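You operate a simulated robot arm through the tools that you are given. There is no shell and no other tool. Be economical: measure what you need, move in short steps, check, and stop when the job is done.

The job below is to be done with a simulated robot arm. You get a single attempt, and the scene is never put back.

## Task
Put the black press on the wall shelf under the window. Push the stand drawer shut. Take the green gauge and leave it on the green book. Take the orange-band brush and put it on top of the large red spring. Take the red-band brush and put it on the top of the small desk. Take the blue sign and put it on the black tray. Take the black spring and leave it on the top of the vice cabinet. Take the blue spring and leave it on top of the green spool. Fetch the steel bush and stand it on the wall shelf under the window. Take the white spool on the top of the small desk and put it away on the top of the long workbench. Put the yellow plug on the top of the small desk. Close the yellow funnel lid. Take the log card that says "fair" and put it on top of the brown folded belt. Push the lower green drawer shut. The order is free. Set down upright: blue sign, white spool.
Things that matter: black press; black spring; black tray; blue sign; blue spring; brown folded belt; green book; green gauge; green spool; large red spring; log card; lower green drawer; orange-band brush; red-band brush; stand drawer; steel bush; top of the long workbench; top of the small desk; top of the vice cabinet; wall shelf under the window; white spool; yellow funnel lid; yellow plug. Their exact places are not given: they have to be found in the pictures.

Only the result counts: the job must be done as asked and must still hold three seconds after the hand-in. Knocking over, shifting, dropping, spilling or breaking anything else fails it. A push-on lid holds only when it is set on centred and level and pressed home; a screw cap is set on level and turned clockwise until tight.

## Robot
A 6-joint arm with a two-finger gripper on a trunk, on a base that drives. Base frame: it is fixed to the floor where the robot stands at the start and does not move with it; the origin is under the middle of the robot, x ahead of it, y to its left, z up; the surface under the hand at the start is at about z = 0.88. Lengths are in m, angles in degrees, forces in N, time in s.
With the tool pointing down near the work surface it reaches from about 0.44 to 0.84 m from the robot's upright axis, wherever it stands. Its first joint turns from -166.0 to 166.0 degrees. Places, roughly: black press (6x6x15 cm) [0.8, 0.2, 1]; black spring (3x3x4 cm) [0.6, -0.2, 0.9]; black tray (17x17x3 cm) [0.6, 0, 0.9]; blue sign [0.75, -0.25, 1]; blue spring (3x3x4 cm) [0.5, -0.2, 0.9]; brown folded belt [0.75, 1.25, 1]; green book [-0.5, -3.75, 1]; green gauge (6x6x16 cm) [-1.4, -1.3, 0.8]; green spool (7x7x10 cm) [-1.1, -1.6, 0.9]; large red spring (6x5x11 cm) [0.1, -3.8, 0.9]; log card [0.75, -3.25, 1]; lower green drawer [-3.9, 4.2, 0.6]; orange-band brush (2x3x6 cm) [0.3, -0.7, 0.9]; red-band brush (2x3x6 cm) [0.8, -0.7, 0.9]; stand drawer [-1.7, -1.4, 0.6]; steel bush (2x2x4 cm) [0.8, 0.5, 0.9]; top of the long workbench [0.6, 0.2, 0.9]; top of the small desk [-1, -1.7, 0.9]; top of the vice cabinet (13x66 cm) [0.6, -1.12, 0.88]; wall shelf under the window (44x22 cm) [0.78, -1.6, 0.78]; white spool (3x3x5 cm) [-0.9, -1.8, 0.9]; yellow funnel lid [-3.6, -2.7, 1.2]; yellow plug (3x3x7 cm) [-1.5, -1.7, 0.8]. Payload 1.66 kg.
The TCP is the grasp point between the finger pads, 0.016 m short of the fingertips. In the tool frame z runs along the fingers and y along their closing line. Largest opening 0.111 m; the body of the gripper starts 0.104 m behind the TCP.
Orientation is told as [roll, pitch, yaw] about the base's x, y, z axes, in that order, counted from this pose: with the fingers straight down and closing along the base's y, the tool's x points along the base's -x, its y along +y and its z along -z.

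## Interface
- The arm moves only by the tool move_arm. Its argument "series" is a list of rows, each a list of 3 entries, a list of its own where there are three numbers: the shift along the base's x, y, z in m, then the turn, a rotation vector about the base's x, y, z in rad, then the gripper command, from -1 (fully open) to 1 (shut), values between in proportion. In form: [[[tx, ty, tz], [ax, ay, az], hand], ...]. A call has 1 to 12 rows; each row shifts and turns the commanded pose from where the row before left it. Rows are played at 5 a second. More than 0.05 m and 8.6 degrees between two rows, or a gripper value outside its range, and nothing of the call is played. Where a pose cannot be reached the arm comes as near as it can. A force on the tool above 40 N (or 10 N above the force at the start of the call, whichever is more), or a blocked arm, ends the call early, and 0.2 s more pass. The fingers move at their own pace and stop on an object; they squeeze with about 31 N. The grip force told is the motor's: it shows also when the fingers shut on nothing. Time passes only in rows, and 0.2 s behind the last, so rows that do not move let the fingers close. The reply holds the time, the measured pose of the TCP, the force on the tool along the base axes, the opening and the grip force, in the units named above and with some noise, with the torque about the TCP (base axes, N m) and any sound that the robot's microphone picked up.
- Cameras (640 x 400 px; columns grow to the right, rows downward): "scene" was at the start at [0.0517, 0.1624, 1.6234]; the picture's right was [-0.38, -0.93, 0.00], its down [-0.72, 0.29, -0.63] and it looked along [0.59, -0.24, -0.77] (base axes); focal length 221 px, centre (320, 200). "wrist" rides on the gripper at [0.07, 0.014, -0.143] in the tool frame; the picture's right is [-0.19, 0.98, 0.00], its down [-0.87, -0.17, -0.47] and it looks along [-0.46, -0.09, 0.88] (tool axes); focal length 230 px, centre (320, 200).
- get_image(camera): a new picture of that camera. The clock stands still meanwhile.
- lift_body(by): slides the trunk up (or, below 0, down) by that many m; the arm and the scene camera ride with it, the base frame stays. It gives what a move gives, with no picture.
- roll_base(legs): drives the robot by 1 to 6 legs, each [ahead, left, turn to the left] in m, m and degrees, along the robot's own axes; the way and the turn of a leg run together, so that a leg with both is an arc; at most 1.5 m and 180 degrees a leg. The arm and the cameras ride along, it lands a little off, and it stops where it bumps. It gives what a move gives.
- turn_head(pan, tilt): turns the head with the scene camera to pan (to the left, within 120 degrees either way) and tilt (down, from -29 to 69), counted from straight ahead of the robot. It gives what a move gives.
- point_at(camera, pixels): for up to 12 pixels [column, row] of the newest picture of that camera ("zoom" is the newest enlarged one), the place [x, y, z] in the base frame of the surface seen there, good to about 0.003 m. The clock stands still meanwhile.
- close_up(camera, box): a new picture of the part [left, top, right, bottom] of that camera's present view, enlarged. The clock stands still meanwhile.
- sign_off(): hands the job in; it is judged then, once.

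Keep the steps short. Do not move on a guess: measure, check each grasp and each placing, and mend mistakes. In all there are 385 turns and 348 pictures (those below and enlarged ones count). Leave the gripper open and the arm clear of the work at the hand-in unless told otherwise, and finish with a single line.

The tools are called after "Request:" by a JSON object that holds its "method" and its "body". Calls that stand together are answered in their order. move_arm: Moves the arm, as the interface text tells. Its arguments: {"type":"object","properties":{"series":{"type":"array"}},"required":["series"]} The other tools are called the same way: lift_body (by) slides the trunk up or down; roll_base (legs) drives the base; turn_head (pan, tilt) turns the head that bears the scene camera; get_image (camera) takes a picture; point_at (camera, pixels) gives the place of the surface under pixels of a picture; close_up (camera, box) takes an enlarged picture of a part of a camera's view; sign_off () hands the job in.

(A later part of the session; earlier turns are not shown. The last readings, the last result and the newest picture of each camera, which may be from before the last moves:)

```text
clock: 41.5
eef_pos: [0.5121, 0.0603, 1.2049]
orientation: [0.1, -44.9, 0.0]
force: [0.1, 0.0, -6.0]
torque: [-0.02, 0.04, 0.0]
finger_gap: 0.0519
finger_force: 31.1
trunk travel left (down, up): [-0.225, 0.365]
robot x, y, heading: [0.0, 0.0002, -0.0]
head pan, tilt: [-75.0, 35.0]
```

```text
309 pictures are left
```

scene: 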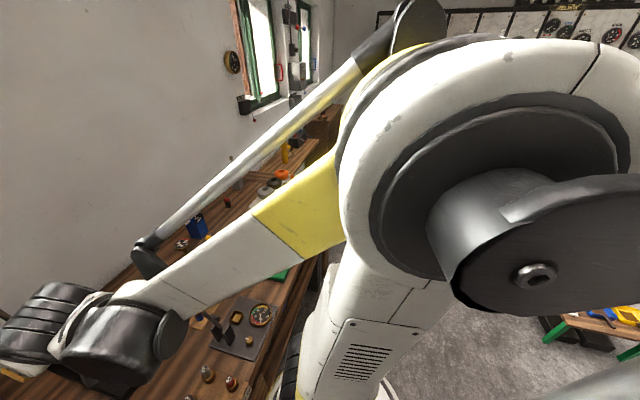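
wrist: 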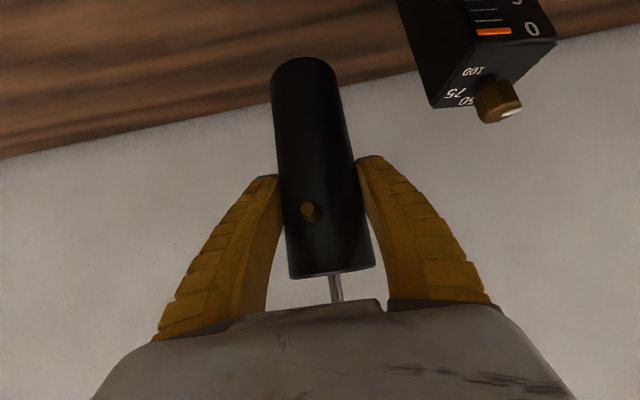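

Arm blocks the view to the right; back off 0.25 m and strafe right about 0.9 m, then look.

Request:
{"method": "roll_base", "body": {"legs": [[-0.25, 0, 0], [0, -0.8, 0]]}}

Request:
{"method": "turn_head", "body": {"pan": -30, "tilt": 35}}

Request:
{"method": "get_image", "body": {"camera": "scene"}}

```text
clock: 47.2
eef_pos: [0.2665, -0.7381, 1.2041]
orientation: [0.0, -45.0, 0.7]
force: [-0.1, 0.0, -5.6]
torque: [0.04, 0.02, 0.04]
finger_gap: 0.0519
finger_force: 30.6
trunk travel left (down, up): [-0.225, 0.365]
robot x, y, heading: [-0.2442, -0.8043, 0.6]
head pan, tilt: [-75.0, 35.0]
```

```text
clock: 48.3
eef_pos: [0.2668, -0.7381, 1.2052]
orientation: [0.0, -44.9, 0.7]
force: [-1.0, -0.6, -6.6]
torque: [0.01, 0.06, -0.01]
finger_gap: 0.0519
finger_force: 30.4
trunk travel left (down, up): [-0.225, 0.365]
robot x, y, heading: [-0.2427, -0.8043, 0.5]
head pan, tilt: [-30.0, 35.0]
```

```text
308 pictures are left
```

scene: 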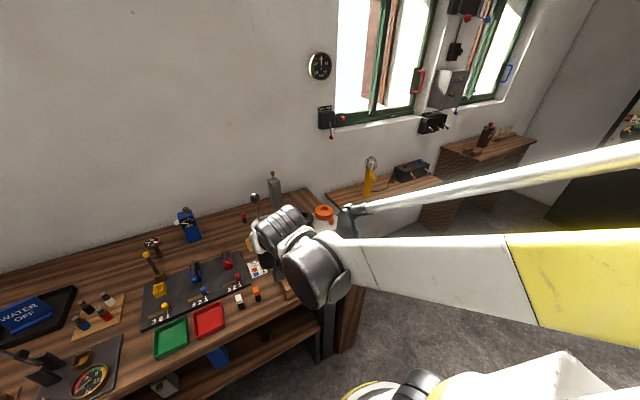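

Request:
{"method": "close_up", "body": {"camera": "scene", "box": [300, 110, 540, 230]}}

Request:
{"method": "point_at", "body": {"camera": "scene", "pixels": [[345, 195], [440, 180], [405, 187], [480, 150], [325, 195], [368, 198], [352, 192], [430, 172], [410, 180], [500, 145], [395, 125], [257, 293]]}}

```text
2.67 times, centred on (420, 170) of scene
```

zoom: 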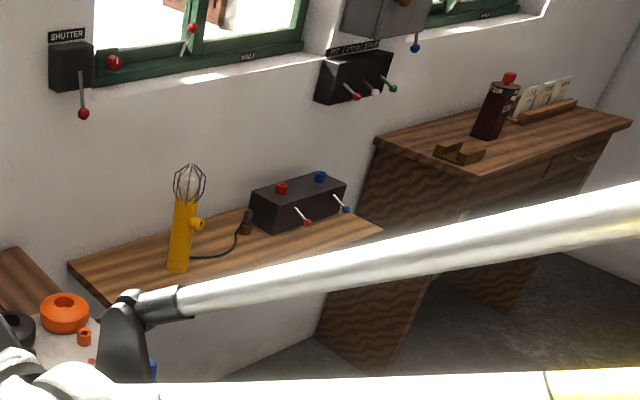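

```text
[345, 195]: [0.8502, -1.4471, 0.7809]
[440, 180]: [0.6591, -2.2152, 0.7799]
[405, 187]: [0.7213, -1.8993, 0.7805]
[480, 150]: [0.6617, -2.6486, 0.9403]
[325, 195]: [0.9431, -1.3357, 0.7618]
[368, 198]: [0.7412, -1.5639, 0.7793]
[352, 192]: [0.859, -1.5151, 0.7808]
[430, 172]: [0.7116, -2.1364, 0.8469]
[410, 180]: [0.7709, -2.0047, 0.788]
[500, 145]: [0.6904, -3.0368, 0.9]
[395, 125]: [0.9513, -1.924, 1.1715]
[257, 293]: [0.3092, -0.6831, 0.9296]
```

Request:
{"method": "roll_base", "body": {"legs": [[0, -0.7, 0]]}}

Request:
{"method": "turn_head", "body": {"pan": -8, "tilt": 35}}

Request:
{"method": "get_image", "body": {"camera": "scene"}}

```text
clock: 52.1
eef_pos: [0.273, -1.4383, 1.2055]
orientation: [0.0, -45.0, 0.2]
force: [0.5, -0.1, -6.4]
torque: [0.02, 0.01, -0.02]
finger_gap: 0.052
finger_force: 30.5
trunk travel left (down, up): [-0.225, 0.365]
robot x, y, heading: [-0.2385, -1.5005, 0.8]
head pan, tilt: [-30.0, 35.0]
```

```text
clock: 53.0
eef_pos: [0.2742, -1.4366, 1.2048]
orientation: [0.1, -44.9, 0.3]
force: [0.2, -0.1, -5.5]
torque: [-0.03, 0.02, -0.03]
finger_gap: 0.0521
finger_force: 31.0
trunk travel left (down, up): [-0.225, 0.365]
robot x, y, heading: [-0.2394, -1.4998, 0.4]
head pan, tilt: [-8.0, 35.0]
```

```text
306 pictures are left
```

scene: 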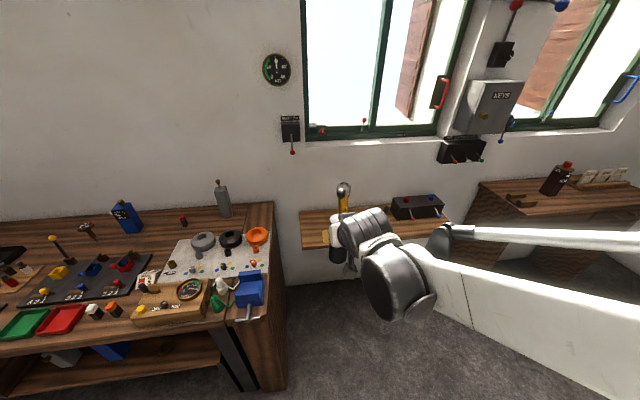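

Request:
{"method": "close_up", "body": {"camera": "scene", "box": [280, 165, 480, 290]}}

Request:
{"method": "point_at", "body": {"camera": "scene", "pixels": [[302, 212], [305, 246], [320, 225], [328, 240], [330, 215], [415, 232], [345, 205], [440, 218], [260, 206], [262, 262], [225, 302]]}}

```text
3.20 times, centred on (380, 228) of scene
```

zoom: 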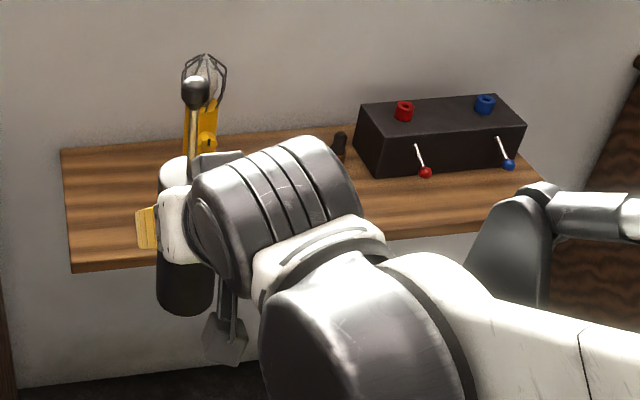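

```text
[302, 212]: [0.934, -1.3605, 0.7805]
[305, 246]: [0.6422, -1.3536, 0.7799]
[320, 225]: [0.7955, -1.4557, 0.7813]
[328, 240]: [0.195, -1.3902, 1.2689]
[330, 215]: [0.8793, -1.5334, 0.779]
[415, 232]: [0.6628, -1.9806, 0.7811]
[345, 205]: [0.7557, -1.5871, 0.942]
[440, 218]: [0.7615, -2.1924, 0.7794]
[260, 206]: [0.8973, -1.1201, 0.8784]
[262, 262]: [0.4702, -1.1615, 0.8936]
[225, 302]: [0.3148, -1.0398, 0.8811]
```

Shelf: x 0.64–0.93, y −1.355…−2.2, z 0.780; torch near (0.78,−1.6). I'll put the press at about (0.80,−1.44). Drive to about (0.12,−1.62).

Request:
{"method": "roll_base", "body": {"legs": [[0, -0.12, -0.5], [0.36, 0, 0]]}}

Request:
{"method": "get_image", "body": {"camera": "scene"}}

Request:
{"method": "get_image", "body": {"camera": "wrist"}}

```text
clock: 56.1
eef_pos: [0.6292, -1.5685, 1.2047]
orientation: [-0.1, -45.0, -0.7]
force: [0.6, 0.2, -5.9]
torque: [0.02, 0.0, 0.04]
finger_gap: 0.0519
finger_force: 31.0
trunk travel left (down, up): [-0.225, 0.365]
robot x, y, heading: [0.1188, -1.6217, -0.8]
head pan, tilt: [-8.0, 35.0]
```

```text
304 pictures are left
```

scene: 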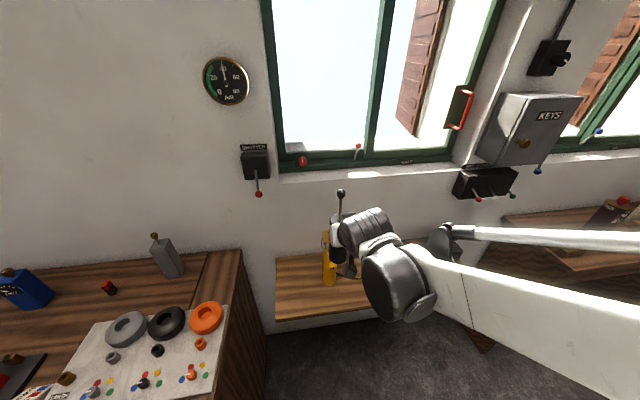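

```text
303 pictures are left
```

wrist: 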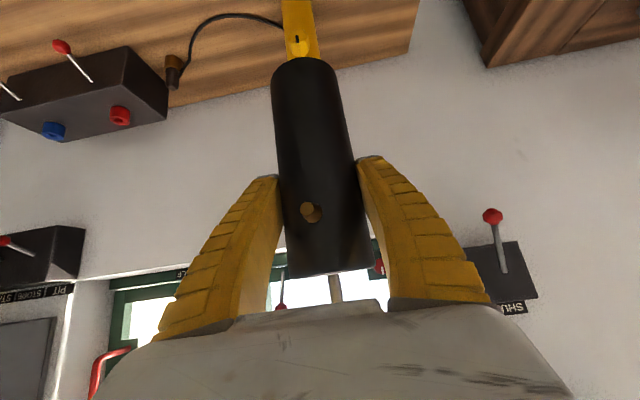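

Request:
{"method": "point_at", "body": {"camera": "scene", "pixels": [[326, 282], [334, 282], [278, 318], [300, 280], [323, 260], [258, 193], [305, 262]]}}

Request:
{"method": "point_at", "body": {"camera": "wrist", "pixels": [[300, 20], [300, 45], [370, 40], [400, 40], [490, 216], [240, 15], [172, 78]]}}

```text
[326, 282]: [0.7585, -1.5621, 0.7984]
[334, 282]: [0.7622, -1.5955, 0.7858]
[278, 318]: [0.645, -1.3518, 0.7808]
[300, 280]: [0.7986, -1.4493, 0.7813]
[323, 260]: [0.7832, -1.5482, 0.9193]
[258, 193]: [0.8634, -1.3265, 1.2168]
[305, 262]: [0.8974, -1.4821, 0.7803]
```

```text
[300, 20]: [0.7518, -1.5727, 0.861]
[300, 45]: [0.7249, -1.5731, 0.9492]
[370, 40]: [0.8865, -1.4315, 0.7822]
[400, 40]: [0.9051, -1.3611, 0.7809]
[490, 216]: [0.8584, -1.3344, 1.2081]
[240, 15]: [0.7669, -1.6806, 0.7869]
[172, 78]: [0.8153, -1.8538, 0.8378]
```

Request:
{"method": "move_arm", "body": {"series": [[[0, 0.045, 0], [0, 0, 0], 1], [[0, 0.045, -0.02], [0, 0, 0], 1], [[0, 0.038, -0.03], [0, 0, 0], 1], [[0, 0, -0.05], [0, 0, 0], 1], [[0, 0, -0.05], [0, 0, 0], 1], [[0, 0, -0.05], [0, 0, 0], 1], [[0.02, 0, -0.04], [0, 0, 0], 1], [[0.045, 0, -0.015], [0, 0, 0], 1], [[0.045, 0, -0.01], [0, 0, 0], 1], [[0.045, 0, -0.01], [0, 0, 0], 1], [[0, 0, 0], [0, 0, 0], 1]]}}

Request:
{"method": "get_image", "body": {"camera": "wrist"}}

Request:
{"method": "get_image", "body": {"camera": "scene"}}

```text
clock: 58.5
eef_pos: [0.8115, -1.4254, 0.9752]
orientation: [0.0, -45.0, -0.6]
force: [-1.0, -0.1, -5.1]
torque: [-0.02, 0.04, 0.01]
finger_gap: 0.0518
finger_force: 31.2
out of reach, approached as far as the arm can: row 6, 7
trunk travel left (down, up): [-0.225, 0.365]
robot x, y, heading: [0.1133, -1.6202, -0.6]
head pan, tilt: [-8.0, 35.0]
```

```text
302 pictures are left
```

wrist: 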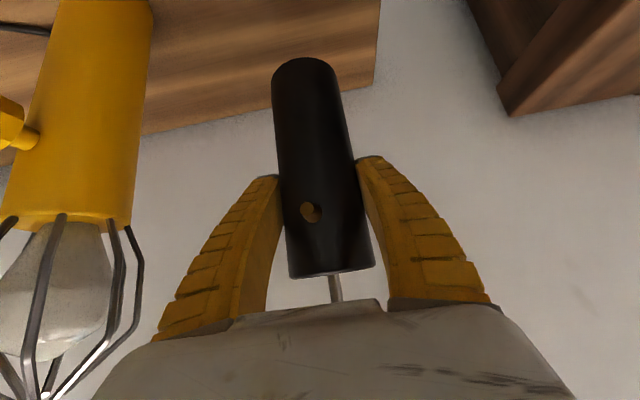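

```text
301 pictures are left
```

scene: 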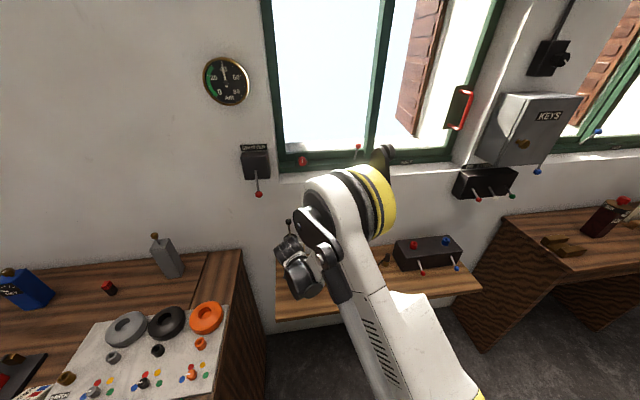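

Request:
{"method": "move_arm", "body": {"series": [[[-0.015, -0.012, -0.03], [0, 0, 0], 1], [[0, 0, -0.03], [0, 0, 0], 1], [[0, 0, -0.025], [0, 0, 0], 1], [[0, 0, -0.005], [0, 0, 0], 1], [[0, 0, 0], [0, 0, 0], 1]]}}

Request:
{"method": "get_image", "body": {"camera": "wrist"}}

```text
clock: 59.7
eef_pos: [0.7994, -1.4345, 0.888]
orientation: [-0.1, -45.0, -0.5]
force: [0.3, 0.4, -5.7]
torque: [0.02, 0.04, -0.02]
finger_gap: 0.0522
finger_force: 31.3
trunk travel left (down, up): [-0.225, 0.365]
robot x, y, heading: [0.1168, -1.6206, -0.8]
head pan, tilt: [-8.0, 35.0]
```

```text
300 pictures are left
```

wrist: 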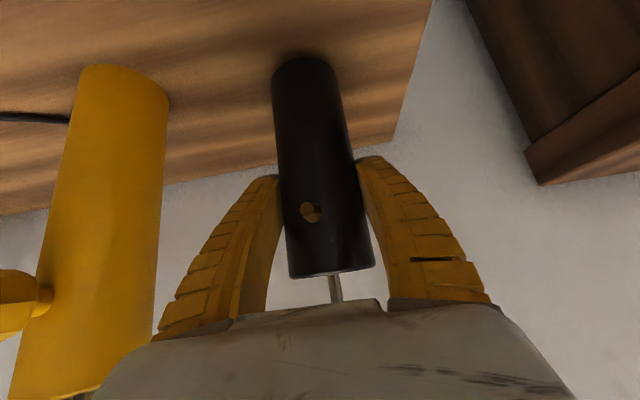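

Request:
{"method": "move_arm", "body": {"series": [[[0, 0, -0.004], [0, 0, 0], 1], [[0, 0, -0.003], [0, 0, 0], 1], [[0, 0, -0.002], [0, 0, 0], 1], [[0, 0, -0.002], [0, 0, 0], 1], [[0, 0, 0], [0, 0, 0], 1]]}}

```text
clock: 60.9
eef_pos: [0.8031, -1.4341, 0.879]
orientation: [-0.1, -45.0, -0.6]
force: [0.6, -0.3, -5.4]
torque: [-0.01, 0.02, 0.0]
finger_gap: 0.0521
finger_force: 31.0
out of reach, approached as far as the arm can: row 1
trunk travel left (down, up): [-0.225, 0.365]
robot x, y, heading: [0.1143, -1.6232, -0.6]
head pan, tilt: [-8.0, 35.0]
```

Near a reach limit of the arm; use the trunk for the last millimetres.

Request:
{"method": "lift_body", "body": {"by": -0.003}}

```text
clock: 61.4
eef_pos: [0.8021, -1.4341, 0.8765]
orientation: [0.0, -44.8, -0.6]
force: [0.4, -0.8, -3.6]
torque: [0.03, -0.02, 0.0]
finger_gap: 0.0518
finger_force: 30.6
trunk travel left (down, up): [-0.222, 0.368]
robot x, y, heading: [0.118, -1.622, -0.7]
head pan, tilt: [-8.0, 35.0]
```

Request:
{"method": "lift_body", "body": {"by": -0.002}}

```text
clock: 62.0
eef_pos: [0.8021, -1.4343, 0.8767]
orientation: [0.0, -45.1, -0.7]
force: [4.6, -1.4, 14.7]
torque: [0.32, -0.66, -0.11]
finger_gap: 0.0523
finger_force: 31.2
trunk travel left (down, up): [-0.22, 0.37]
robot x, y, heading: [0.1135, -1.623, -0.5]
head pan, tilt: [-8.0, 35.0]
```

Contact. Open and back out along the tool axis.

Request:
{"method": "move_arm", "body": {"series": [[[0, 0, 0], [0, 0, 0], -0.2], [[0, 0, 0], [0, 0, 0], -0.4], [[0, 0, 0], [0, 0, 0], -0.4], [[-0.03, 0, 0.03], [0, 0, 0], -0.4], [[-0.03, 0, 0.03], [0, 0, 0], -0.4], [[-0.03, 0, 0.03], [0, 0, 0], -0.4], [[-0.03, 0, 0.03], [0, 0, 0], -0.4]]}}

Request:
{"method": "get_image", "body": {"camera": "wrist"}}

```text
clock: 63.5
eef_pos: [0.6901, -1.4316, 1.0026]
orientation: [0.0, -45.1, -0.7]
force: [0.0, -0.4, 0.7]
torque: [-0.03, -0.04, 0.0]
finger_gap: 0.0793
finger_force: 0.8
out of reach, approached as far as the arm can: row 4, 5
trunk travel left (down, up): [-0.22, 0.37]
robot x, y, heading: [0.1182, -1.6208, -0.8]
head pan, tilt: [-8.0, 35.0]
```

```text
299 pictures are left
```

wrist: 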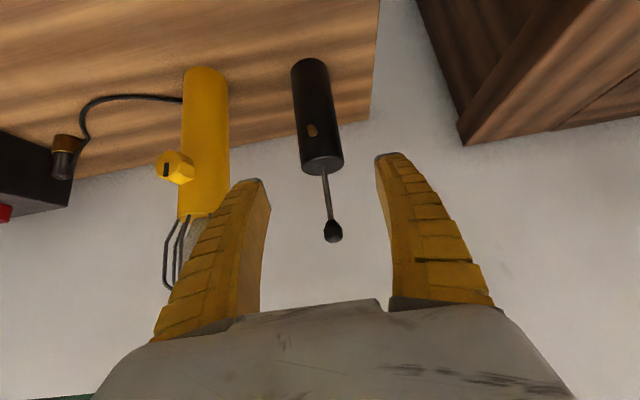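

Press stands on the shelf. Next the log card near (0.75,−3.25). Back off and strafe right.

Request:
{"method": "roll_base", "body": {"legs": [[-0.35, 0, 0.7], [0, -1.3, 0]]}}

Request:
{"method": "turn_head", "body": {"pan": 0, "tilt": 30}}

Request:
{"method": "get_image", "body": {"camera": "scene"}}

Request:
{"method": "turn_head", "body": {"pan": -50, "tilt": 30}}

Request:
{"method": "get_image", "body": {"camera": "scene"}}

```text
clock: 72.1
eef_pos: [0.3407, -2.7435, 1.0029]
orientation: [0.0, -44.9, 0.3]
force: [-0.8, -0.3, 0.1]
torque: [-0.01, -0.03, 0.02]
finger_gap: 0.0791
finger_force: 0.8
trunk travel left (down, up): [-0.22, 0.37]
robot x, y, heading: [-0.2297, -2.9437, -0.2]
head pan, tilt: [-8.0, 35.0]
```

```text
clock: 72.8
eef_pos: [0.3419, -2.744, 1.0027]
orientation: [-0.1, -44.9, 0.2]
force: [0.5, -1.3, 0.0]
torque: [0.01, 0.02, -0.02]
finger_gap: 0.0789
finger_force: 1.2
trunk travel left (down, up): [-0.22, 0.37]
robot x, y, heading: [-0.232, -2.9418, 0.5]
head pan, tilt: [0.0, 30.0]
```

```text
298 pictures are left
```

scene: 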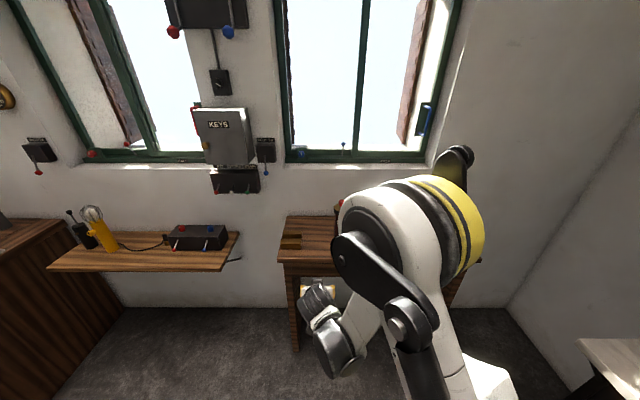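

```text
clock: 73.9
eef_pos: [0.3412, -2.7434, 1.0018]
orientation: [-0.1, -44.9, 0.2]
force: [-0.7, 0.5, -0.9]
torque: [-0.01, 0.0, -0.02]
finger_gap: 0.0791
finger_force: 1.0
trunk travel left (down, up): [-0.22, 0.37]
robot x, y, heading: [-0.2327, -2.9424, -0.1]
head pan, tilt: [-50.0, 30.0]
```

```text
297 pictures are left
```

scene: 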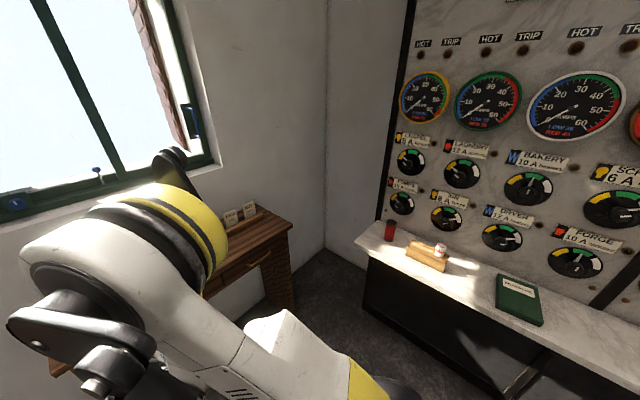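

Request:
{"method": "point_at", "body": {"camera": "scene", "pixels": [[248, 208], [230, 222], [289, 226], [362, 250], [355, 238], [390, 230], [520, 300], [440, 255], [500, 360], [505, 285], [540, 320], [498, 310]]}}

Request:
{"method": "close_up", "body": {"camera": "scene", "box": [190, 180, 310, 255]}}

Request:
{"method": "close_up", "body": {"camera": "scene", "box": [350, 190, 560, 330]}}

```text
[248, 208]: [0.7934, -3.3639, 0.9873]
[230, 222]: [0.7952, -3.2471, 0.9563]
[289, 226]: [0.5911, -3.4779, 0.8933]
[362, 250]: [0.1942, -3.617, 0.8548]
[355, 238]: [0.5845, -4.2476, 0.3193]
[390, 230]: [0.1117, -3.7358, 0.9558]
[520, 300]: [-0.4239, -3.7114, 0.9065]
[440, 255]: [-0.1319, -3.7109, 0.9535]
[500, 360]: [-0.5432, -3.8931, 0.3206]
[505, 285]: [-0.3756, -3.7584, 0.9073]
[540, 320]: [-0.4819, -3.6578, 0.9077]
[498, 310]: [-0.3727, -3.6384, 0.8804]
```

```text
5.33 times, centred on (250, 218) of scene
```

zoom: 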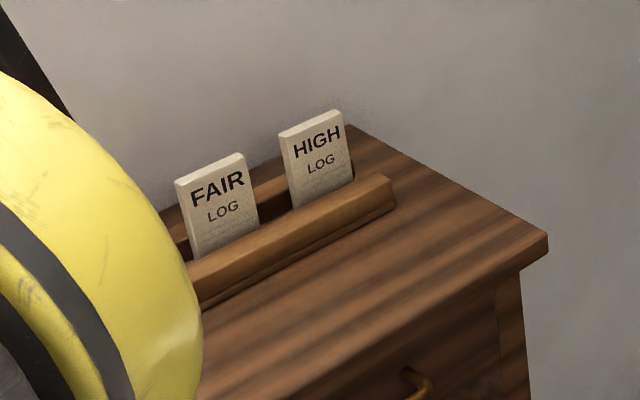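

```text
2.86 times, centred on (455, 260) of scene
```

zoom: 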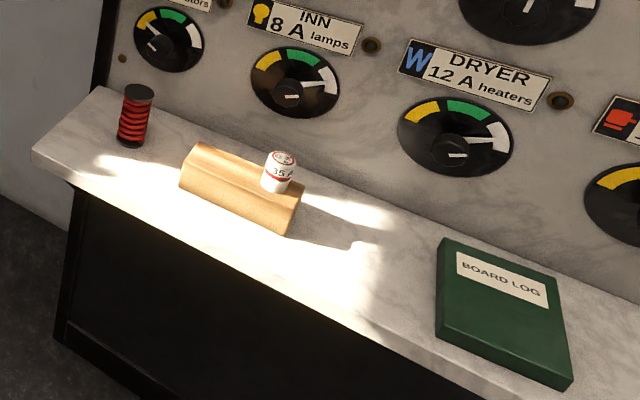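

FAIR card at about (0.795,−3.25) in a slot, HIGH next to it at −3.36. Straighten the tool, raise, then drive to about (0.1,−3.05).

Request:
{"method": "move_arm", "body": {"series": [[[0, 0, 0.05], [0, 0, 0], -1], [[0, -0.02, 0.05], [0, 0.131, 0], -1], [[0, -0.03, 0.05], [0, 0.131, 0], -1], [[0, -0.03, 0.02], [0, 0.131, 0], -1], [[0, -0.03, 0], [0, 0.131, 0], -1], [[0, -0.03, 0], [0, 0.131, 0], -1], [[0, -0.04, 0], [0, 0.131, 0], -1], [[0, -0.04, 0], [0, 0, 0], -1]]}}

Request:
{"method": "roll_base", "body": {"legs": [[0, -0.12, 0], [0.33, 0, 0]]}}

Request:
{"method": "get_image", "body": {"camera": "wrist"}}

```text
refused: row 2 steps farther than a row can; nothing moved
```

```text
clock: 77.0
eef_pos: [0.6707, -2.8665, 1.002]
orientation: [-0.1, -44.9, 0.0]
force: [0.9, -0.2, -0.6]
torque: [-0.01, 0.03, 0.03]
finger_gap: 0.079
finger_force: 1.0
trunk travel left (down, up): [-0.22, 0.37]
robot x, y, heading: [0.1006, -3.0632, 0.0]
head pan, tilt: [-50.0, 30.0]
```

```text
294 pictures are left
```

wrist: 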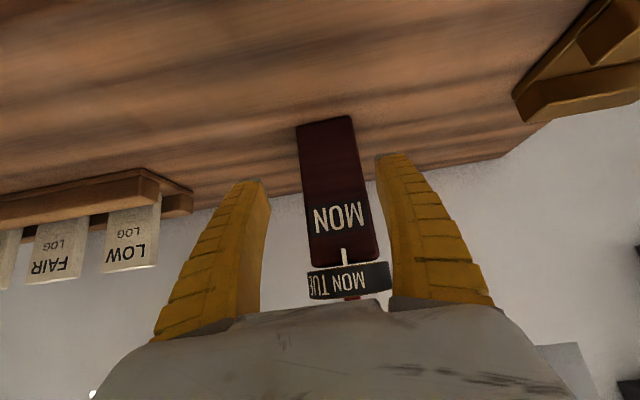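

The arm step was refused but the base drove; a "MON" bottle stands just ahead of the fingers. Retreat up and back along the tool axis, nothing was touched.

Request:
{"method": "move_arm", "body": {"series": [[[-0.03, 0, 0.035], [0, 0, 0], -0.44], [[-0.03, 0, 0.035], [0, 0, 0], -0.44], [[-0.02, 0, 0.04], [0, 0, 0], -0.44], [[0, 0, 0.045], [0, 0, 0], -0.44], [[0, 0, 0.045], [0, 0, 0], -0.44]]}}

Request:
{"method": "get_image", "body": {"camera": "wrist"}}

```text
clock: 78.2
eef_pos: [0.5913, -2.8672, 1.2044]
orientation: [-0.1, -45.0, -0.1]
force: [0.5, 0.3, 0.4]
torque: [-0.01, 0.02, 0.0]
finger_gap: 0.0814
finger_force: 0.9
trunk travel left (down, up): [-0.22, 0.37]
robot x, y, heading: [0.0984, -3.0643, -0.1]
head pan, tilt: [-50.0, 30.0]
```

```text
293 pictures are left
```

wrist: 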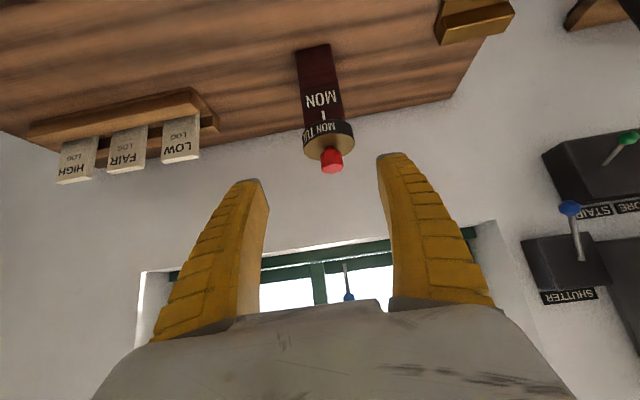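

Now straighten the tool and shift toward the FAIR card (y −3.25).

Request:
{"method": "move_arm", "body": {"series": [[[0, -0.04, 0], [0, 0.131, 0], -1], [[0, -0.045, 0], [0, 0.131, 0], -1], [[0, -0.045, 0], [0, 0.131, 0], -1], [[0, -0.045, 0], [0, 0.131, 0], -1], [[0, -0.045, 0], [0, 0.131, 0], -1], [[0, -0.045, 0], [0, 0.131, 0], -1], [[0.03, -0.035, 0], [0, 0, 0], -1], [[0.04, -0.025, 0], [0, 0, 0], -1], [[0.04, -0.02, 0], [0, 0, 0], -1], [[0, -0.02, 0], [0, 0, 0], -1], [[0, 0, 0], [0, 0, 0], -1]]}}

Request:
{"method": "get_image", "body": {"camera": "wrist"}}

```text
clock: 80.6
eef_pos: [0.6996, -3.2304, 1.2022]
orientation: [-0.1, 0.1, 0.0]
force: [-0.3, -0.6, 0.3]
torque: [0.01, 0.0, 0.0]
finger_gap: 0.111
finger_force: 0.0
trunk travel left (down, up): [-0.22, 0.37]
robot x, y, heading: [0.0973, -3.0598, -0.0]
head pan, tilt: [-50.0, 30.0]
```

```text
292 pictures are left
```

wrist: 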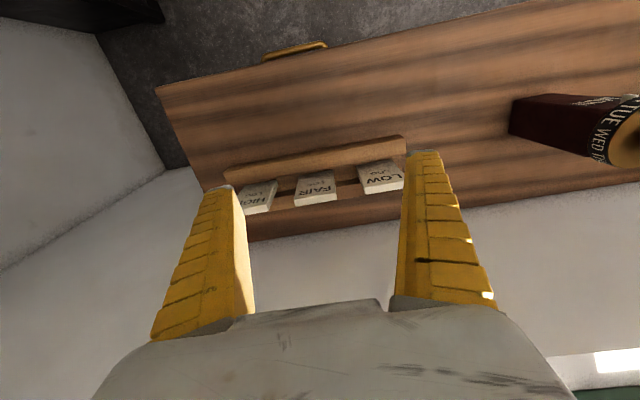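

Request:
{"method": "close_up", "body": {"camera": "wrist", "box": [220, 120, 420, 245]}}

Request:
{"method": "point_at", "body": {"camera": "wrist", "pixels": [[297, 200], [335, 196], [316, 199], [300, 180], [335, 172], [316, 185], [245, 212], [276, 204], [362, 192], [400, 185], [320, 152], [340, 205]]}}

```text
3.20 times, centred on (320, 182) of wrist
```

zoom: 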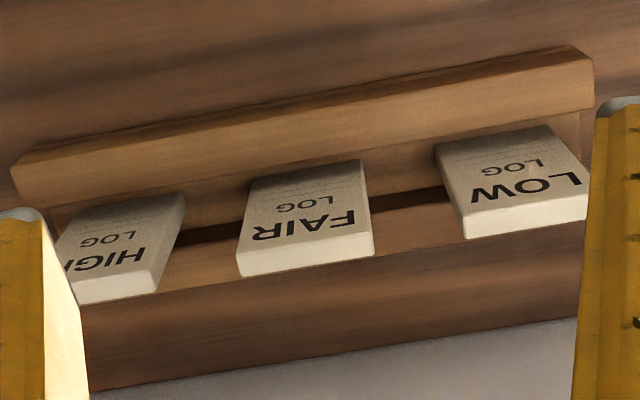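

```text
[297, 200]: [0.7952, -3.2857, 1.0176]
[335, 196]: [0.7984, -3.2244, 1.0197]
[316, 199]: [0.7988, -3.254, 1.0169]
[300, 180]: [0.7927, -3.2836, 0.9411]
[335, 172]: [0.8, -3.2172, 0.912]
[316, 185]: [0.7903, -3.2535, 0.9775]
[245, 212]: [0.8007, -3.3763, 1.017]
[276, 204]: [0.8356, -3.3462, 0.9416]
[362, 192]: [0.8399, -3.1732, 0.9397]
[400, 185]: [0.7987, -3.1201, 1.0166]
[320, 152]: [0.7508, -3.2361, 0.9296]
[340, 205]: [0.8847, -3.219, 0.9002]
```

Card centre y −3.254, width 0.062, top 1.018. Approach from above with an 8 cm opening.

Request:
{"method": "move_arm", "body": {"series": [[[0.04, -0.01, 0], [0, 0, 0], -0.477], [[0.04, -0.009, -0.02], [0, 0, 0], -0.477], [[0.02, -0.005, -0.04], [0, 0, 0], -0.477], [[0, 0, -0.05], [0, 0, 0], -0.477], [[0, 0, -0.03], [0, 0, 0], -0.477], [[0, 0, 0], [0, 0, 0], -0.477]]}}

Request:
{"method": "get_image", "body": {"camera": "wrist"}}

```text
clock: 82.0
eef_pos: [0.8009, -3.2545, 1.0632]
orientation: [-0.1, 0.1, 0.0]
force: [0.7, 0.2, -0.5]
torque: [0.02, 0.0, 0.03]
finger_gap: 0.0831
finger_force: 1.2
trunk travel left (down, up): [-0.22, 0.37]
robot x, y, heading: [0.1014, -3.0628, -0.0]
head pan, tilt: [-50.0, 30.0]
```

```text
290 pictures are left
```

wrist: 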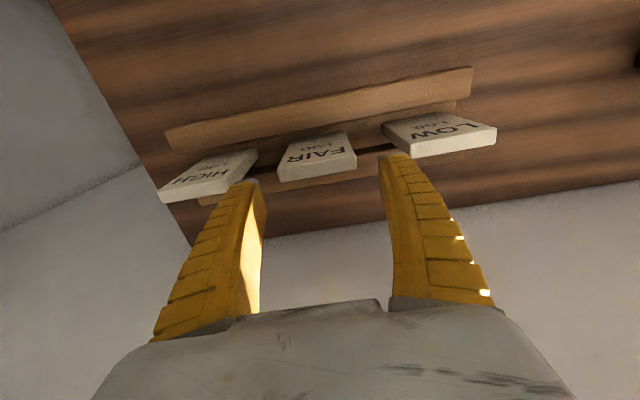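

Request:
{"method": "move_arm", "body": {"series": [[[0, 0, -0.03], [0, 0, 0], -0.477], [[0, 0, -0.03], [0, 0, 0], -0.477], [[0, 0, 0], [0, 0, 0], -0.477]]}}

Request:
{"method": "get_image", "body": {"camera": "wrist"}}

```text
clock: 82.8
eef_pos: [0.8012, -3.2541, 1.0033]
orientation: [-0.1, 0.1, 0.0]
force: [-0.1, -0.5, 0.9]
torque: [0.0, 0.01, -0.02]
finger_gap: 0.0832
finger_force: 1.0
trunk travel left (down, up): [-0.22, 0.37]
robot x, y, heading: [0.1022, -3.0617, 0.3]
head pan, tilt: [-50.0, 30.0]
```

```text
289 pictures are left
```

wrist: 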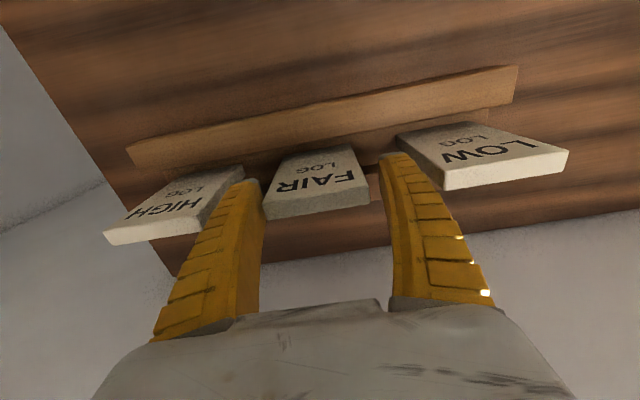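

Request:
{"method": "move_arm", "body": {"series": [[[0, 0, 0], [0, 0, 0], 0.1], [[0, 0, 0], [0, 0, 0], 1], [[0, 0, 0], [0, 0, 0], 1], [[0, 0, 0.02], [0, 0, 0], 1], [[0, 0, 0.03], [0, 0, 0], 1], [[0, 0, 0.04], [0, 0, 0], 1], [[0, 0, 0.04], [0, 0, 0], 1], [[0, 0, 0.04], [0, 0, 0], 1], [[0, 0, 0.04], [0, 0, 0], 1]]}}

Request:
{"method": "get_image", "body": {"camera": "wrist"}}

```text
clock: 84.8
eef_pos: [0.7989, -3.2555, 1.2115]
orientation: [-0.1, 0.1, 0.1]
force: [-1.1, -0.5, -0.1]
torque: [0.02, -0.02, -0.02]
finger_gap: 0.0674
finger_force: 30.5
trunk travel left (down, up): [-0.22, 0.37]
robot x, y, heading: [0.102, -3.0614, 0.0]
head pan, tilt: [-50.0, 30.0]
```

```text
288 pictures are left
```

wrist: 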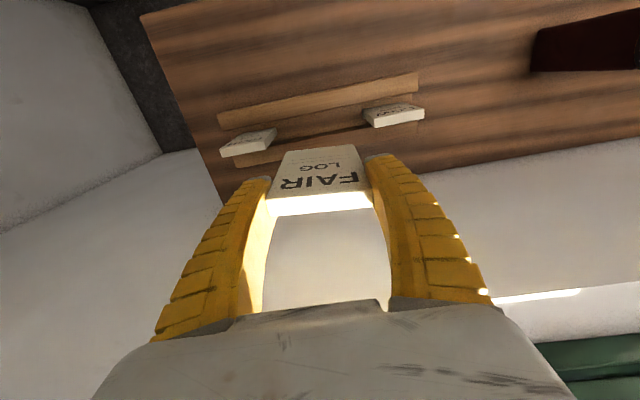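

FAIR card held. Retract, then drive to the belt at (0.7,1.2).

Request:
{"method": "move_arm", "body": {"series": [[[-0.045, 0.02, 0.01], [0, 0, 0], 1], [[-0.045, 0.02, 0], [0, 0, 0], 1], [[-0.045, 0.02, 0], [0, 0, 0], 1], [[-0.045, 0.02, 0], [0, 0, 0], 1], [[-0.045, 0.02, 0], [0, 0, 0], 1], [[-0.03, 0.03, 0], [0, 0, 0], 1]]}}

Request:
{"method": "roll_base", "body": {"legs": [[-0.35, 0, 0], [0, 1.4, 0], [0, 1.4, 0], [0, 1.4, 0]]}}

Request:
{"method": "turn_head", "body": {"pan": 10, "tilt": 40}}

Request:
{"method": "get_image", "body": {"camera": "scene"}}

```text
refused: row 1 steps farther than a row can; nothing moved
```

```text
clock: 106.5
eef_pos: [0.4288, 0.9048, 1.2093]
orientation: [-0.2, 0.2, 1.1]
force: [-0.7, 0.5, -1.0]
torque: [-0.03, 0.02, 0.04]
finger_gap: 0.0672
finger_force: 30.9
trunk travel left (down, up): [-0.22, 0.37]
robot x, y, heading: [-0.2766, 1.0814, 0.8]
head pan, tilt: [-50.0, 30.0]
```

```text
clock: 107.8
eef_pos: [0.4302, 0.9048, 1.21]
orientation: [-0.1, 0.2, 1.2]
force: [-0.1, 0.4, -0.3]
torque: [0.03, 0.02, 0.01]
finger_gap: 0.0669
finger_force: 31.0
trunk travel left (down, up): [-0.22, 0.37]
robot x, y, heading: [-0.2758, 1.078, 1.1]
head pan, tilt: [10.0, 40.0]
```

```text
287 pictures are left
```

scene: 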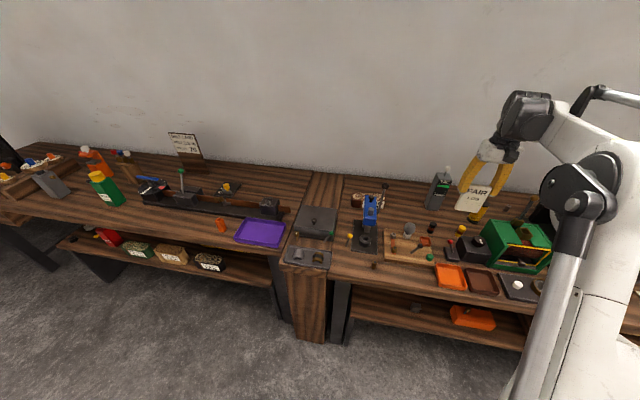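

Request:
{"method": "close_up", "body": {"camera": "scene", "box": [290, 150, 490, 275]}}

Request:
{"method": "point_at", "body": {"camera": "scene", "pixels": [[354, 196], [385, 195], [370, 196], [370, 205], [385, 183], [440, 180], [370, 240], [316, 218]]}}

```text
3.20 times, centred on (390, 212) of scene
```

zoom: 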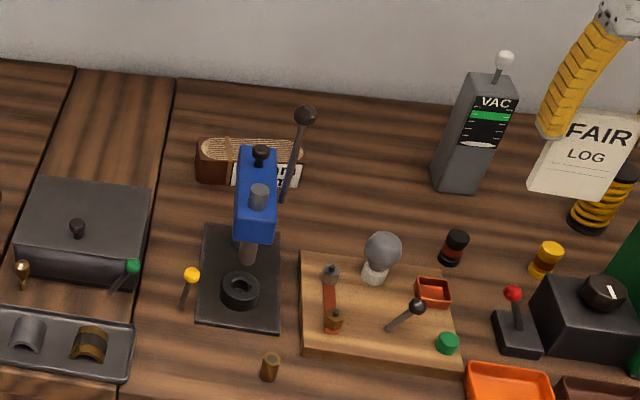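

```text
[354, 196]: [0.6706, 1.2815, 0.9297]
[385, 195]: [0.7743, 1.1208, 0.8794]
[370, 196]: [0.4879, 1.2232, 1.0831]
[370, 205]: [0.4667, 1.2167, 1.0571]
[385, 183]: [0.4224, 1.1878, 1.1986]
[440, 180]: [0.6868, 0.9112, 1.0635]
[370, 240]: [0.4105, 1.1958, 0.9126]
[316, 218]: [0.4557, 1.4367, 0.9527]
```

Belt lies behind the blue press (lever to z 1.2), so I'll reach it from the left side, with the tool pointing toward −y and tilted. First raise slightly.

Request:
{"method": "move_arm", "body": {"series": [[[-0.03, 0, 0.035], [0, 0, 0], 1], [[-0.03, 0, 0.035], [0, 0, 0], 1], [[-0.03, 0, 0.03], [0, 0, 0], 1]]}}

Request:
{"method": "roll_base", "body": {"legs": [[0, 0.55, -1], [0.27, 0, 0]]}}

Request:
{"method": "turn_head", "body": {"pan": -30, "tilt": 45}}

Request:
{"method": "get_image", "body": {"camera": "scene"}}

```text
clock: 108.6
eef_pos: [0.3353, 0.9031, 1.3124]
orientation: [-0.1, 0.1, 1.1]
force: [-0.9, 0.6, 0.1]
torque: [-0.02, -0.06, 0.0]
finger_gap: 0.0672
finger_force: 31.9
trunk travel left (down, up): [-0.22, 0.37]
robot x, y, heading: [-0.2772, 1.0837, 1.1]
head pan, tilt: [10.0, 40.0]
```

```text
clock: 113.4
eef_pos: [0.603, 1.4484, 1.3108]
orientation: [-0.1, 0.2, -0.3]
force: [-0.1, 0.0, -0.3]
torque: [0.02, 0.02, -0.01]
finger_gap: 0.0671
finger_force: 30.6
trunk travel left (down, up): [-0.22, 0.37]
robot x, y, heading: [-0.0056, 1.6442, -0.4]
head pan, tilt: [10.0, 40.0]
```

```text
clock: 114.5
eef_pos: [0.6038, 1.4487, 1.3121]
orientation: [-0.2, 0.1, -0.3]
force: [-0.1, -0.3, -0.9]
torque: [0.0, -0.02, 0.01]
finger_gap: 0.0672
finger_force: 30.7
trunk travel left (down, up): [-0.22, 0.37]
robot x, y, heading: [-0.007, 1.6408, -0.4]
head pan, tilt: [-30.0, 45.0]
```

```text
285 pictures are left
```

scene: 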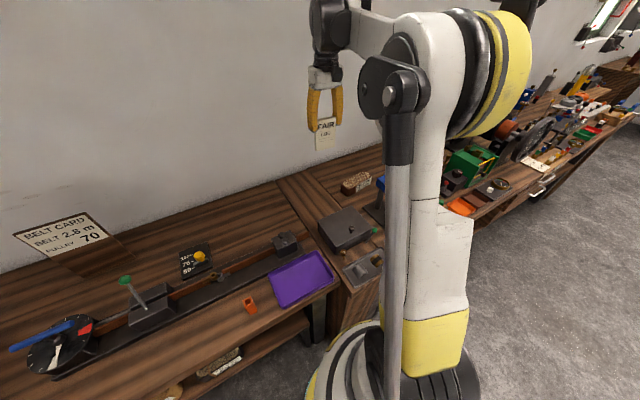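

Request:
{"method": "close_up", "body": {"camera": "scene", "box": [310, 150, 410, 215]}}

Request:
{"method": "point_at", "body": {"camera": "zoom", "pixels": [[200, 210], [260, 185], [330, 155], [395, 140], [240, 220], [380, 180], [300, 190], [215, 245]]}}

Request:
{"method": "get_image", "body": {"camera": "wrist"}}

```text
6.15 times, centred on (360, 182) of scene
```

zoom: 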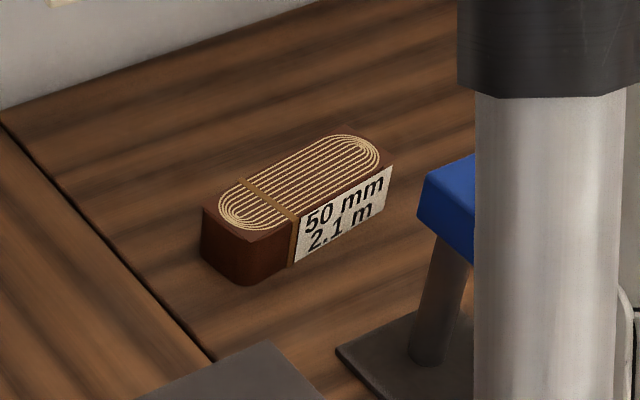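

```text
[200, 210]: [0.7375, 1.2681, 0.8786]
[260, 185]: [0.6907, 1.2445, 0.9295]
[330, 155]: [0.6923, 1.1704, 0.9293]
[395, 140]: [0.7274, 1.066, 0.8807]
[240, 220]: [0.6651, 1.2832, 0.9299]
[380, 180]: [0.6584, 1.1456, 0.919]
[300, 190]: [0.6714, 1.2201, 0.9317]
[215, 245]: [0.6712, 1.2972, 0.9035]
```

```text
283 pictures are left
```

wrist: 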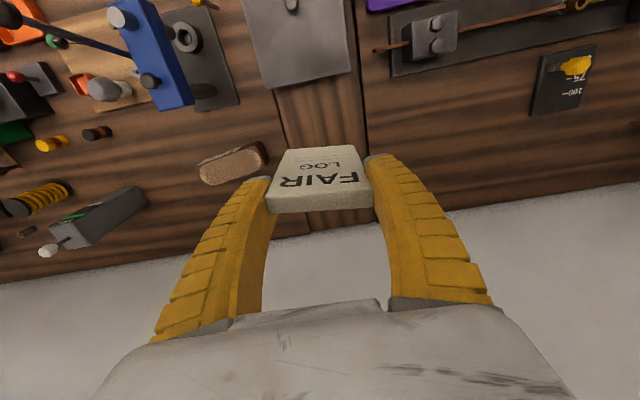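

Belt top z 0.930, centre (0.682,1.22), long axis along y. Turn the tool yaw −90° here, high up.

Request:
{"method": "move_arm", "body": {"series": [[[0, 0, 0], [0, 0, -0.1428], 1], [[0, 0, 0], [0, 0, -0.1428], 1], [[0, 0, 0], [0, 0, -0.1428], 1], [[0, 0, 0], [0, 0, -0.1428], 1], [[0, 0, 0], [0, 0, -0.1428], 1], [[0, 0, 0], [0, 0, -0.1428], 1], [[0, 0, 0], [0, 0, -0.1428], 1], [[0, 0, 0], [0, 0, -0.1428], 1], [[0, 0, 0], [0, 0, -0.1428], 1], [[0, 0, 0], [0, 0, -0.1428], 1], [[0, 0, 0], [0, 0, -0.1428], 1]]}}

```text
clock: 116.9
eef_pos: [0.6035, 1.4488, 1.3122]
orientation: [-0.1, 0.1, -90.3]
force: [0.4, 0.8, 0.3]
torque: [0.01, 0.04, -0.01]
finger_gap: 0.0672
finger_force: 31.3
trunk travel left (down, up): [-0.22, 0.37]
robot x, y, heading: [-0.0078, 1.6417, -0.0]
head pan, tilt: [-30.0, 45.0]
```

Request:
{"method": "move_arm", "body": {"series": [[[0.0085, -0.02, 0], [-0.1357, 0, 0], 1], [[0.0085, -0.02, 0], [-0.1357, 0, 0], 1], [[0.0085, -0.02, 0], [-0.1357, 0, 0], 1], [[0.0085, -0.02, 0], [-0.1357, 0, 0], 1], [[0.0085, -0.02, 0], [-0.1357, 0, 0], 1], [[0.0085, -0.02, 0], [-0.1357, 0, 0], 1], [[0.0085, -0.02, 0], [-0.1357, 0, 0], 1], [[0.0085, -0.02, 0], [-0.1357, 0, 0], 1], [[0.0085, -0.02, 0], [-0.1357, 0, 0], 1]]}}

Request:
{"method": "get_image", "body": {"camera": "scene"}}

Request:
{"method": "get_image", "body": {"camera": "wrist"}}

```text
clock: 118.9
eef_pos: [0.6806, 1.2682, 1.3104]
orientation: [0.6, -69.9, -90.7]
force: [-0.1, -0.4, -1.5]
torque: [-0.01, 0.0, -0.01]
finger_gap: 0.0671
finger_force: 30.8
trunk travel left (down, up): [-0.22, 0.37]
robot x, y, heading: [-0.0053, 1.642, -0.5]
head pan, tilt: [-30.0, 45.0]
```

```text
282 pictures are left
```

scene: 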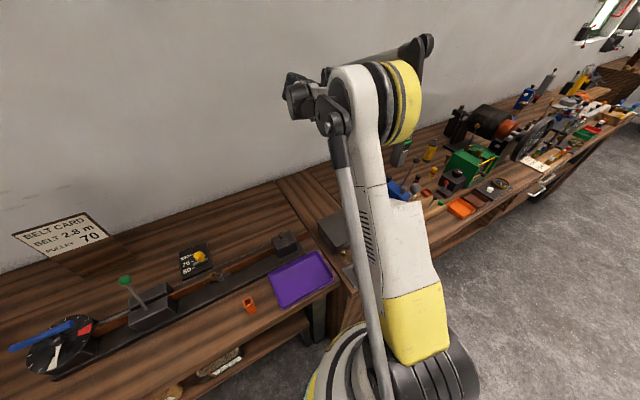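

```text
281 pictures are left
```

wrist: 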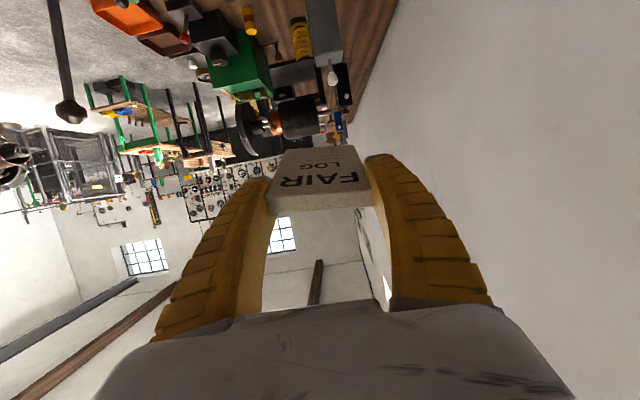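

Lower toward the belt.

Request:
{"method": "move_arm", "body": {"series": [[[0, 0, -0.045], [0, 0, 0], 1], [[0, 0, -0.045], [0, 0, 0], 1], [[0, 0, -0.045], [0, 0, 0], 1], [[0, 0, -0.045], [0, 0, 0], 1], [[0, 0, -0.045], [0, 0, 0], 1], [[0, 0, -0.045], [0, 0, 0], 1], [[0, 0, 0], [0, 0, 0], 1]]}}

Request:
{"method": "get_image", "body": {"camera": "wrist"}}

Request:
{"method": "get_image", "body": {"camera": "scene"}}

```text
clock: 120.5
eef_pos: [0.6778, 1.2715, 1.0398]
orientation: [0.7, -70.0, -90.8]
force: [0.4, -0.1, -1.1]
torque: [0.03, 0.03, -0.04]
finger_gap: 0.067
finger_force: 30.5
trunk travel left (down, up): [-0.22, 0.37]
robot x, y, heading: [-0.0056, 1.6476, -0.3]
head pan, tilt: [-30.0, 45.0]
```

```text
280 pictures are left
```

wrist: 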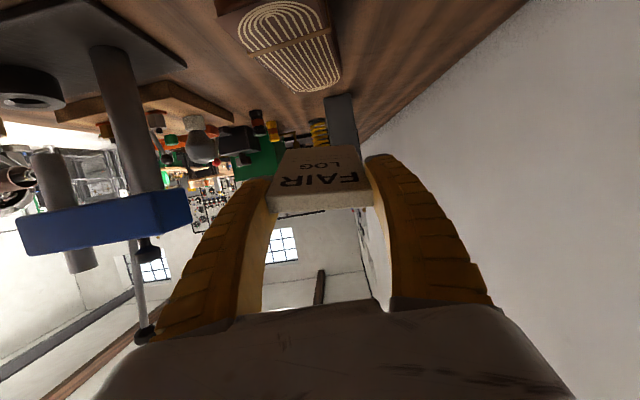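

```text
279 pictures are left
```

scene: 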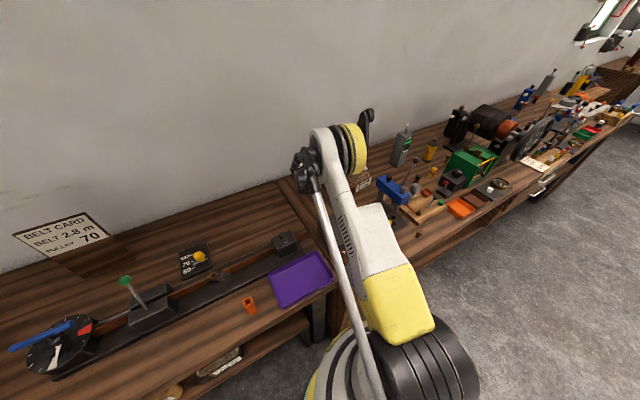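

Request:
{"method": "point_at", "body": {"camera": "wrist", "pixels": [[288, 152], [350, 148], [300, 185], [285, 205], [362, 203], [290, 40], [262, 70], [335, 60]]}}

```text
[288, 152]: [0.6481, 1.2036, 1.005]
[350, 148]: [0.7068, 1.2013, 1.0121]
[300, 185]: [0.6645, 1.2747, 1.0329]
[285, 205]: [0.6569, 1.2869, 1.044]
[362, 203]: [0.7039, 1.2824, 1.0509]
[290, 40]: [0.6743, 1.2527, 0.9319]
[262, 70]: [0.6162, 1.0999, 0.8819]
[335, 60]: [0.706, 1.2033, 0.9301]
```

Request:
{"method": "move_arm", "body": {"series": [[[0.003, -0.015, -0.03], [0, 0, 0], 1], [[0, 0, -0.025], [0, 0, 0], 1], [[0, 0, -0.005], [0, 0, 0], 1], [[0, 0, 0], [0, 0, 0], 1]]}}

Request:
{"method": "get_image", "body": {"camera": "wrist"}}

Request:
{"method": "close_up", "body": {"camera": "scene", "box": [280, 130, 440, 230]}}

```text
clock: 121.5
eef_pos: [0.6821, 1.2542, 0.9834]
orientation: [0.7, -69.9, -90.9]
force: [0.5, 0.1, -0.2]
torque: [0.07, 0.02, 0.0]
finger_gap: 0.0669
finger_force: 30.3
trunk travel left (down, up): [-0.22, 0.37]
robot x, y, heading: [-0.0088, 1.6393, -0.5]
head pan, tilt: [-30.0, 45.0]
```

```text
278 pictures are left
```

wrist: 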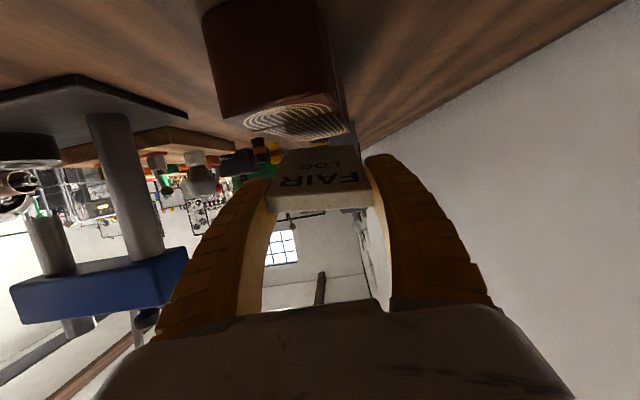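

```text
4.00 times, centred on (360, 180) of scene
```

zoom: 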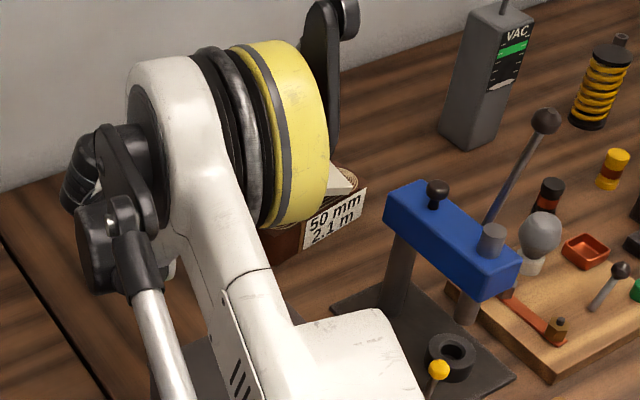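

Request:
{"method": "move_arm", "body": {"series": [[[0, 0, -0.003], [0, 0, 0], 1], [[0, 0, -0.003], [0, 0, 0], 1], [[0, 0, -0.003], [0, 0, 0], 1], [[0, 0, -0.003], [0, 0, 0], 1], [[0, 0, 0], [0, 0, 0], 1]]}}

```text
clock: 122.7
eef_pos: [0.6823, 1.255, 0.9705]
orientation: [0.8, -70.0, -90.9]
force: [2.1, 1.4, 11.0]
torque: [-0.9, 0.22, 0.15]
finger_gap: 0.0671
finger_force: 30.9
trunk travel left (down, up): [-0.22, 0.37]
robot x, y, heading: [-0.0089, 1.6448, -0.3]
head pan, tilt: [-30.0, 45.0]
```

Contact. Lay it a bit flatter, then release.

Request:
{"method": "move_arm", "body": {"series": [[[0, 0, -0.005], [-0.05, 0, 0], 1], [[0, 0, -0.005], [-0.05, 0, 0], 1], [[0, 0, 0], [0, 0, 0], 1]]}}

```text
clock: 123.5
eef_pos: [0.6815, 1.2538, 0.9604]
orientation: [1.3, -75.7, -91.4]
force: [-1.3, 2.9, 8.2]
torque: [-0.69, 0.29, -0.16]
finger_gap: 0.0671
finger_force: 30.6
trunk travel left (down, up): [-0.22, 0.37]
robot x, y, heading: [-0.0065, 1.6428, -0.4]
head pan, tilt: [-30.0, 45.0]
```

Request:
{"method": "move_arm", "body": {"series": [[[0, 0, 0], [0, 0, 0], 0], [[0, 0, 0], [0, 0, 0], -0.4], [[0, 0, 0], [0, 0, 0], -0.4]]}}

Request:
{"method": "get_image", "body": {"camera": "wrist"}}

```text
clock: 124.3
eef_pos: [0.6821, 1.2543, 0.9596]
orientation: [1.2, -75.6, -91.2]
force: [0.2, -0.4, 0.8]
torque: [0.01, -0.04, 0.05]
finger_gap: 0.0792
finger_force: 1.0
trunk travel left (down, up): [-0.22, 0.37]
robot x, y, heading: [-0.0081, 1.6404, -0.4]
head pan, tilt: [-30.0, 45.0]
```

```text
276 pictures are left
```

wrist: 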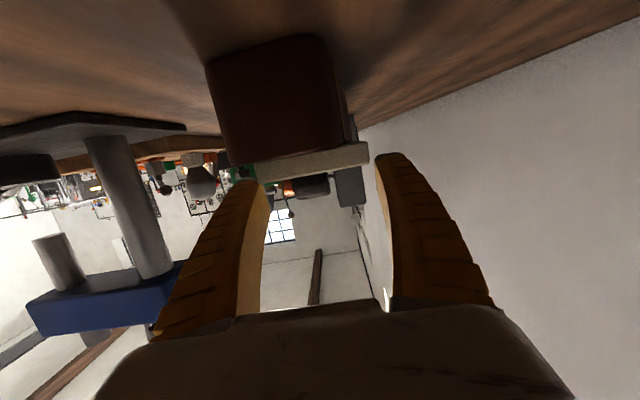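

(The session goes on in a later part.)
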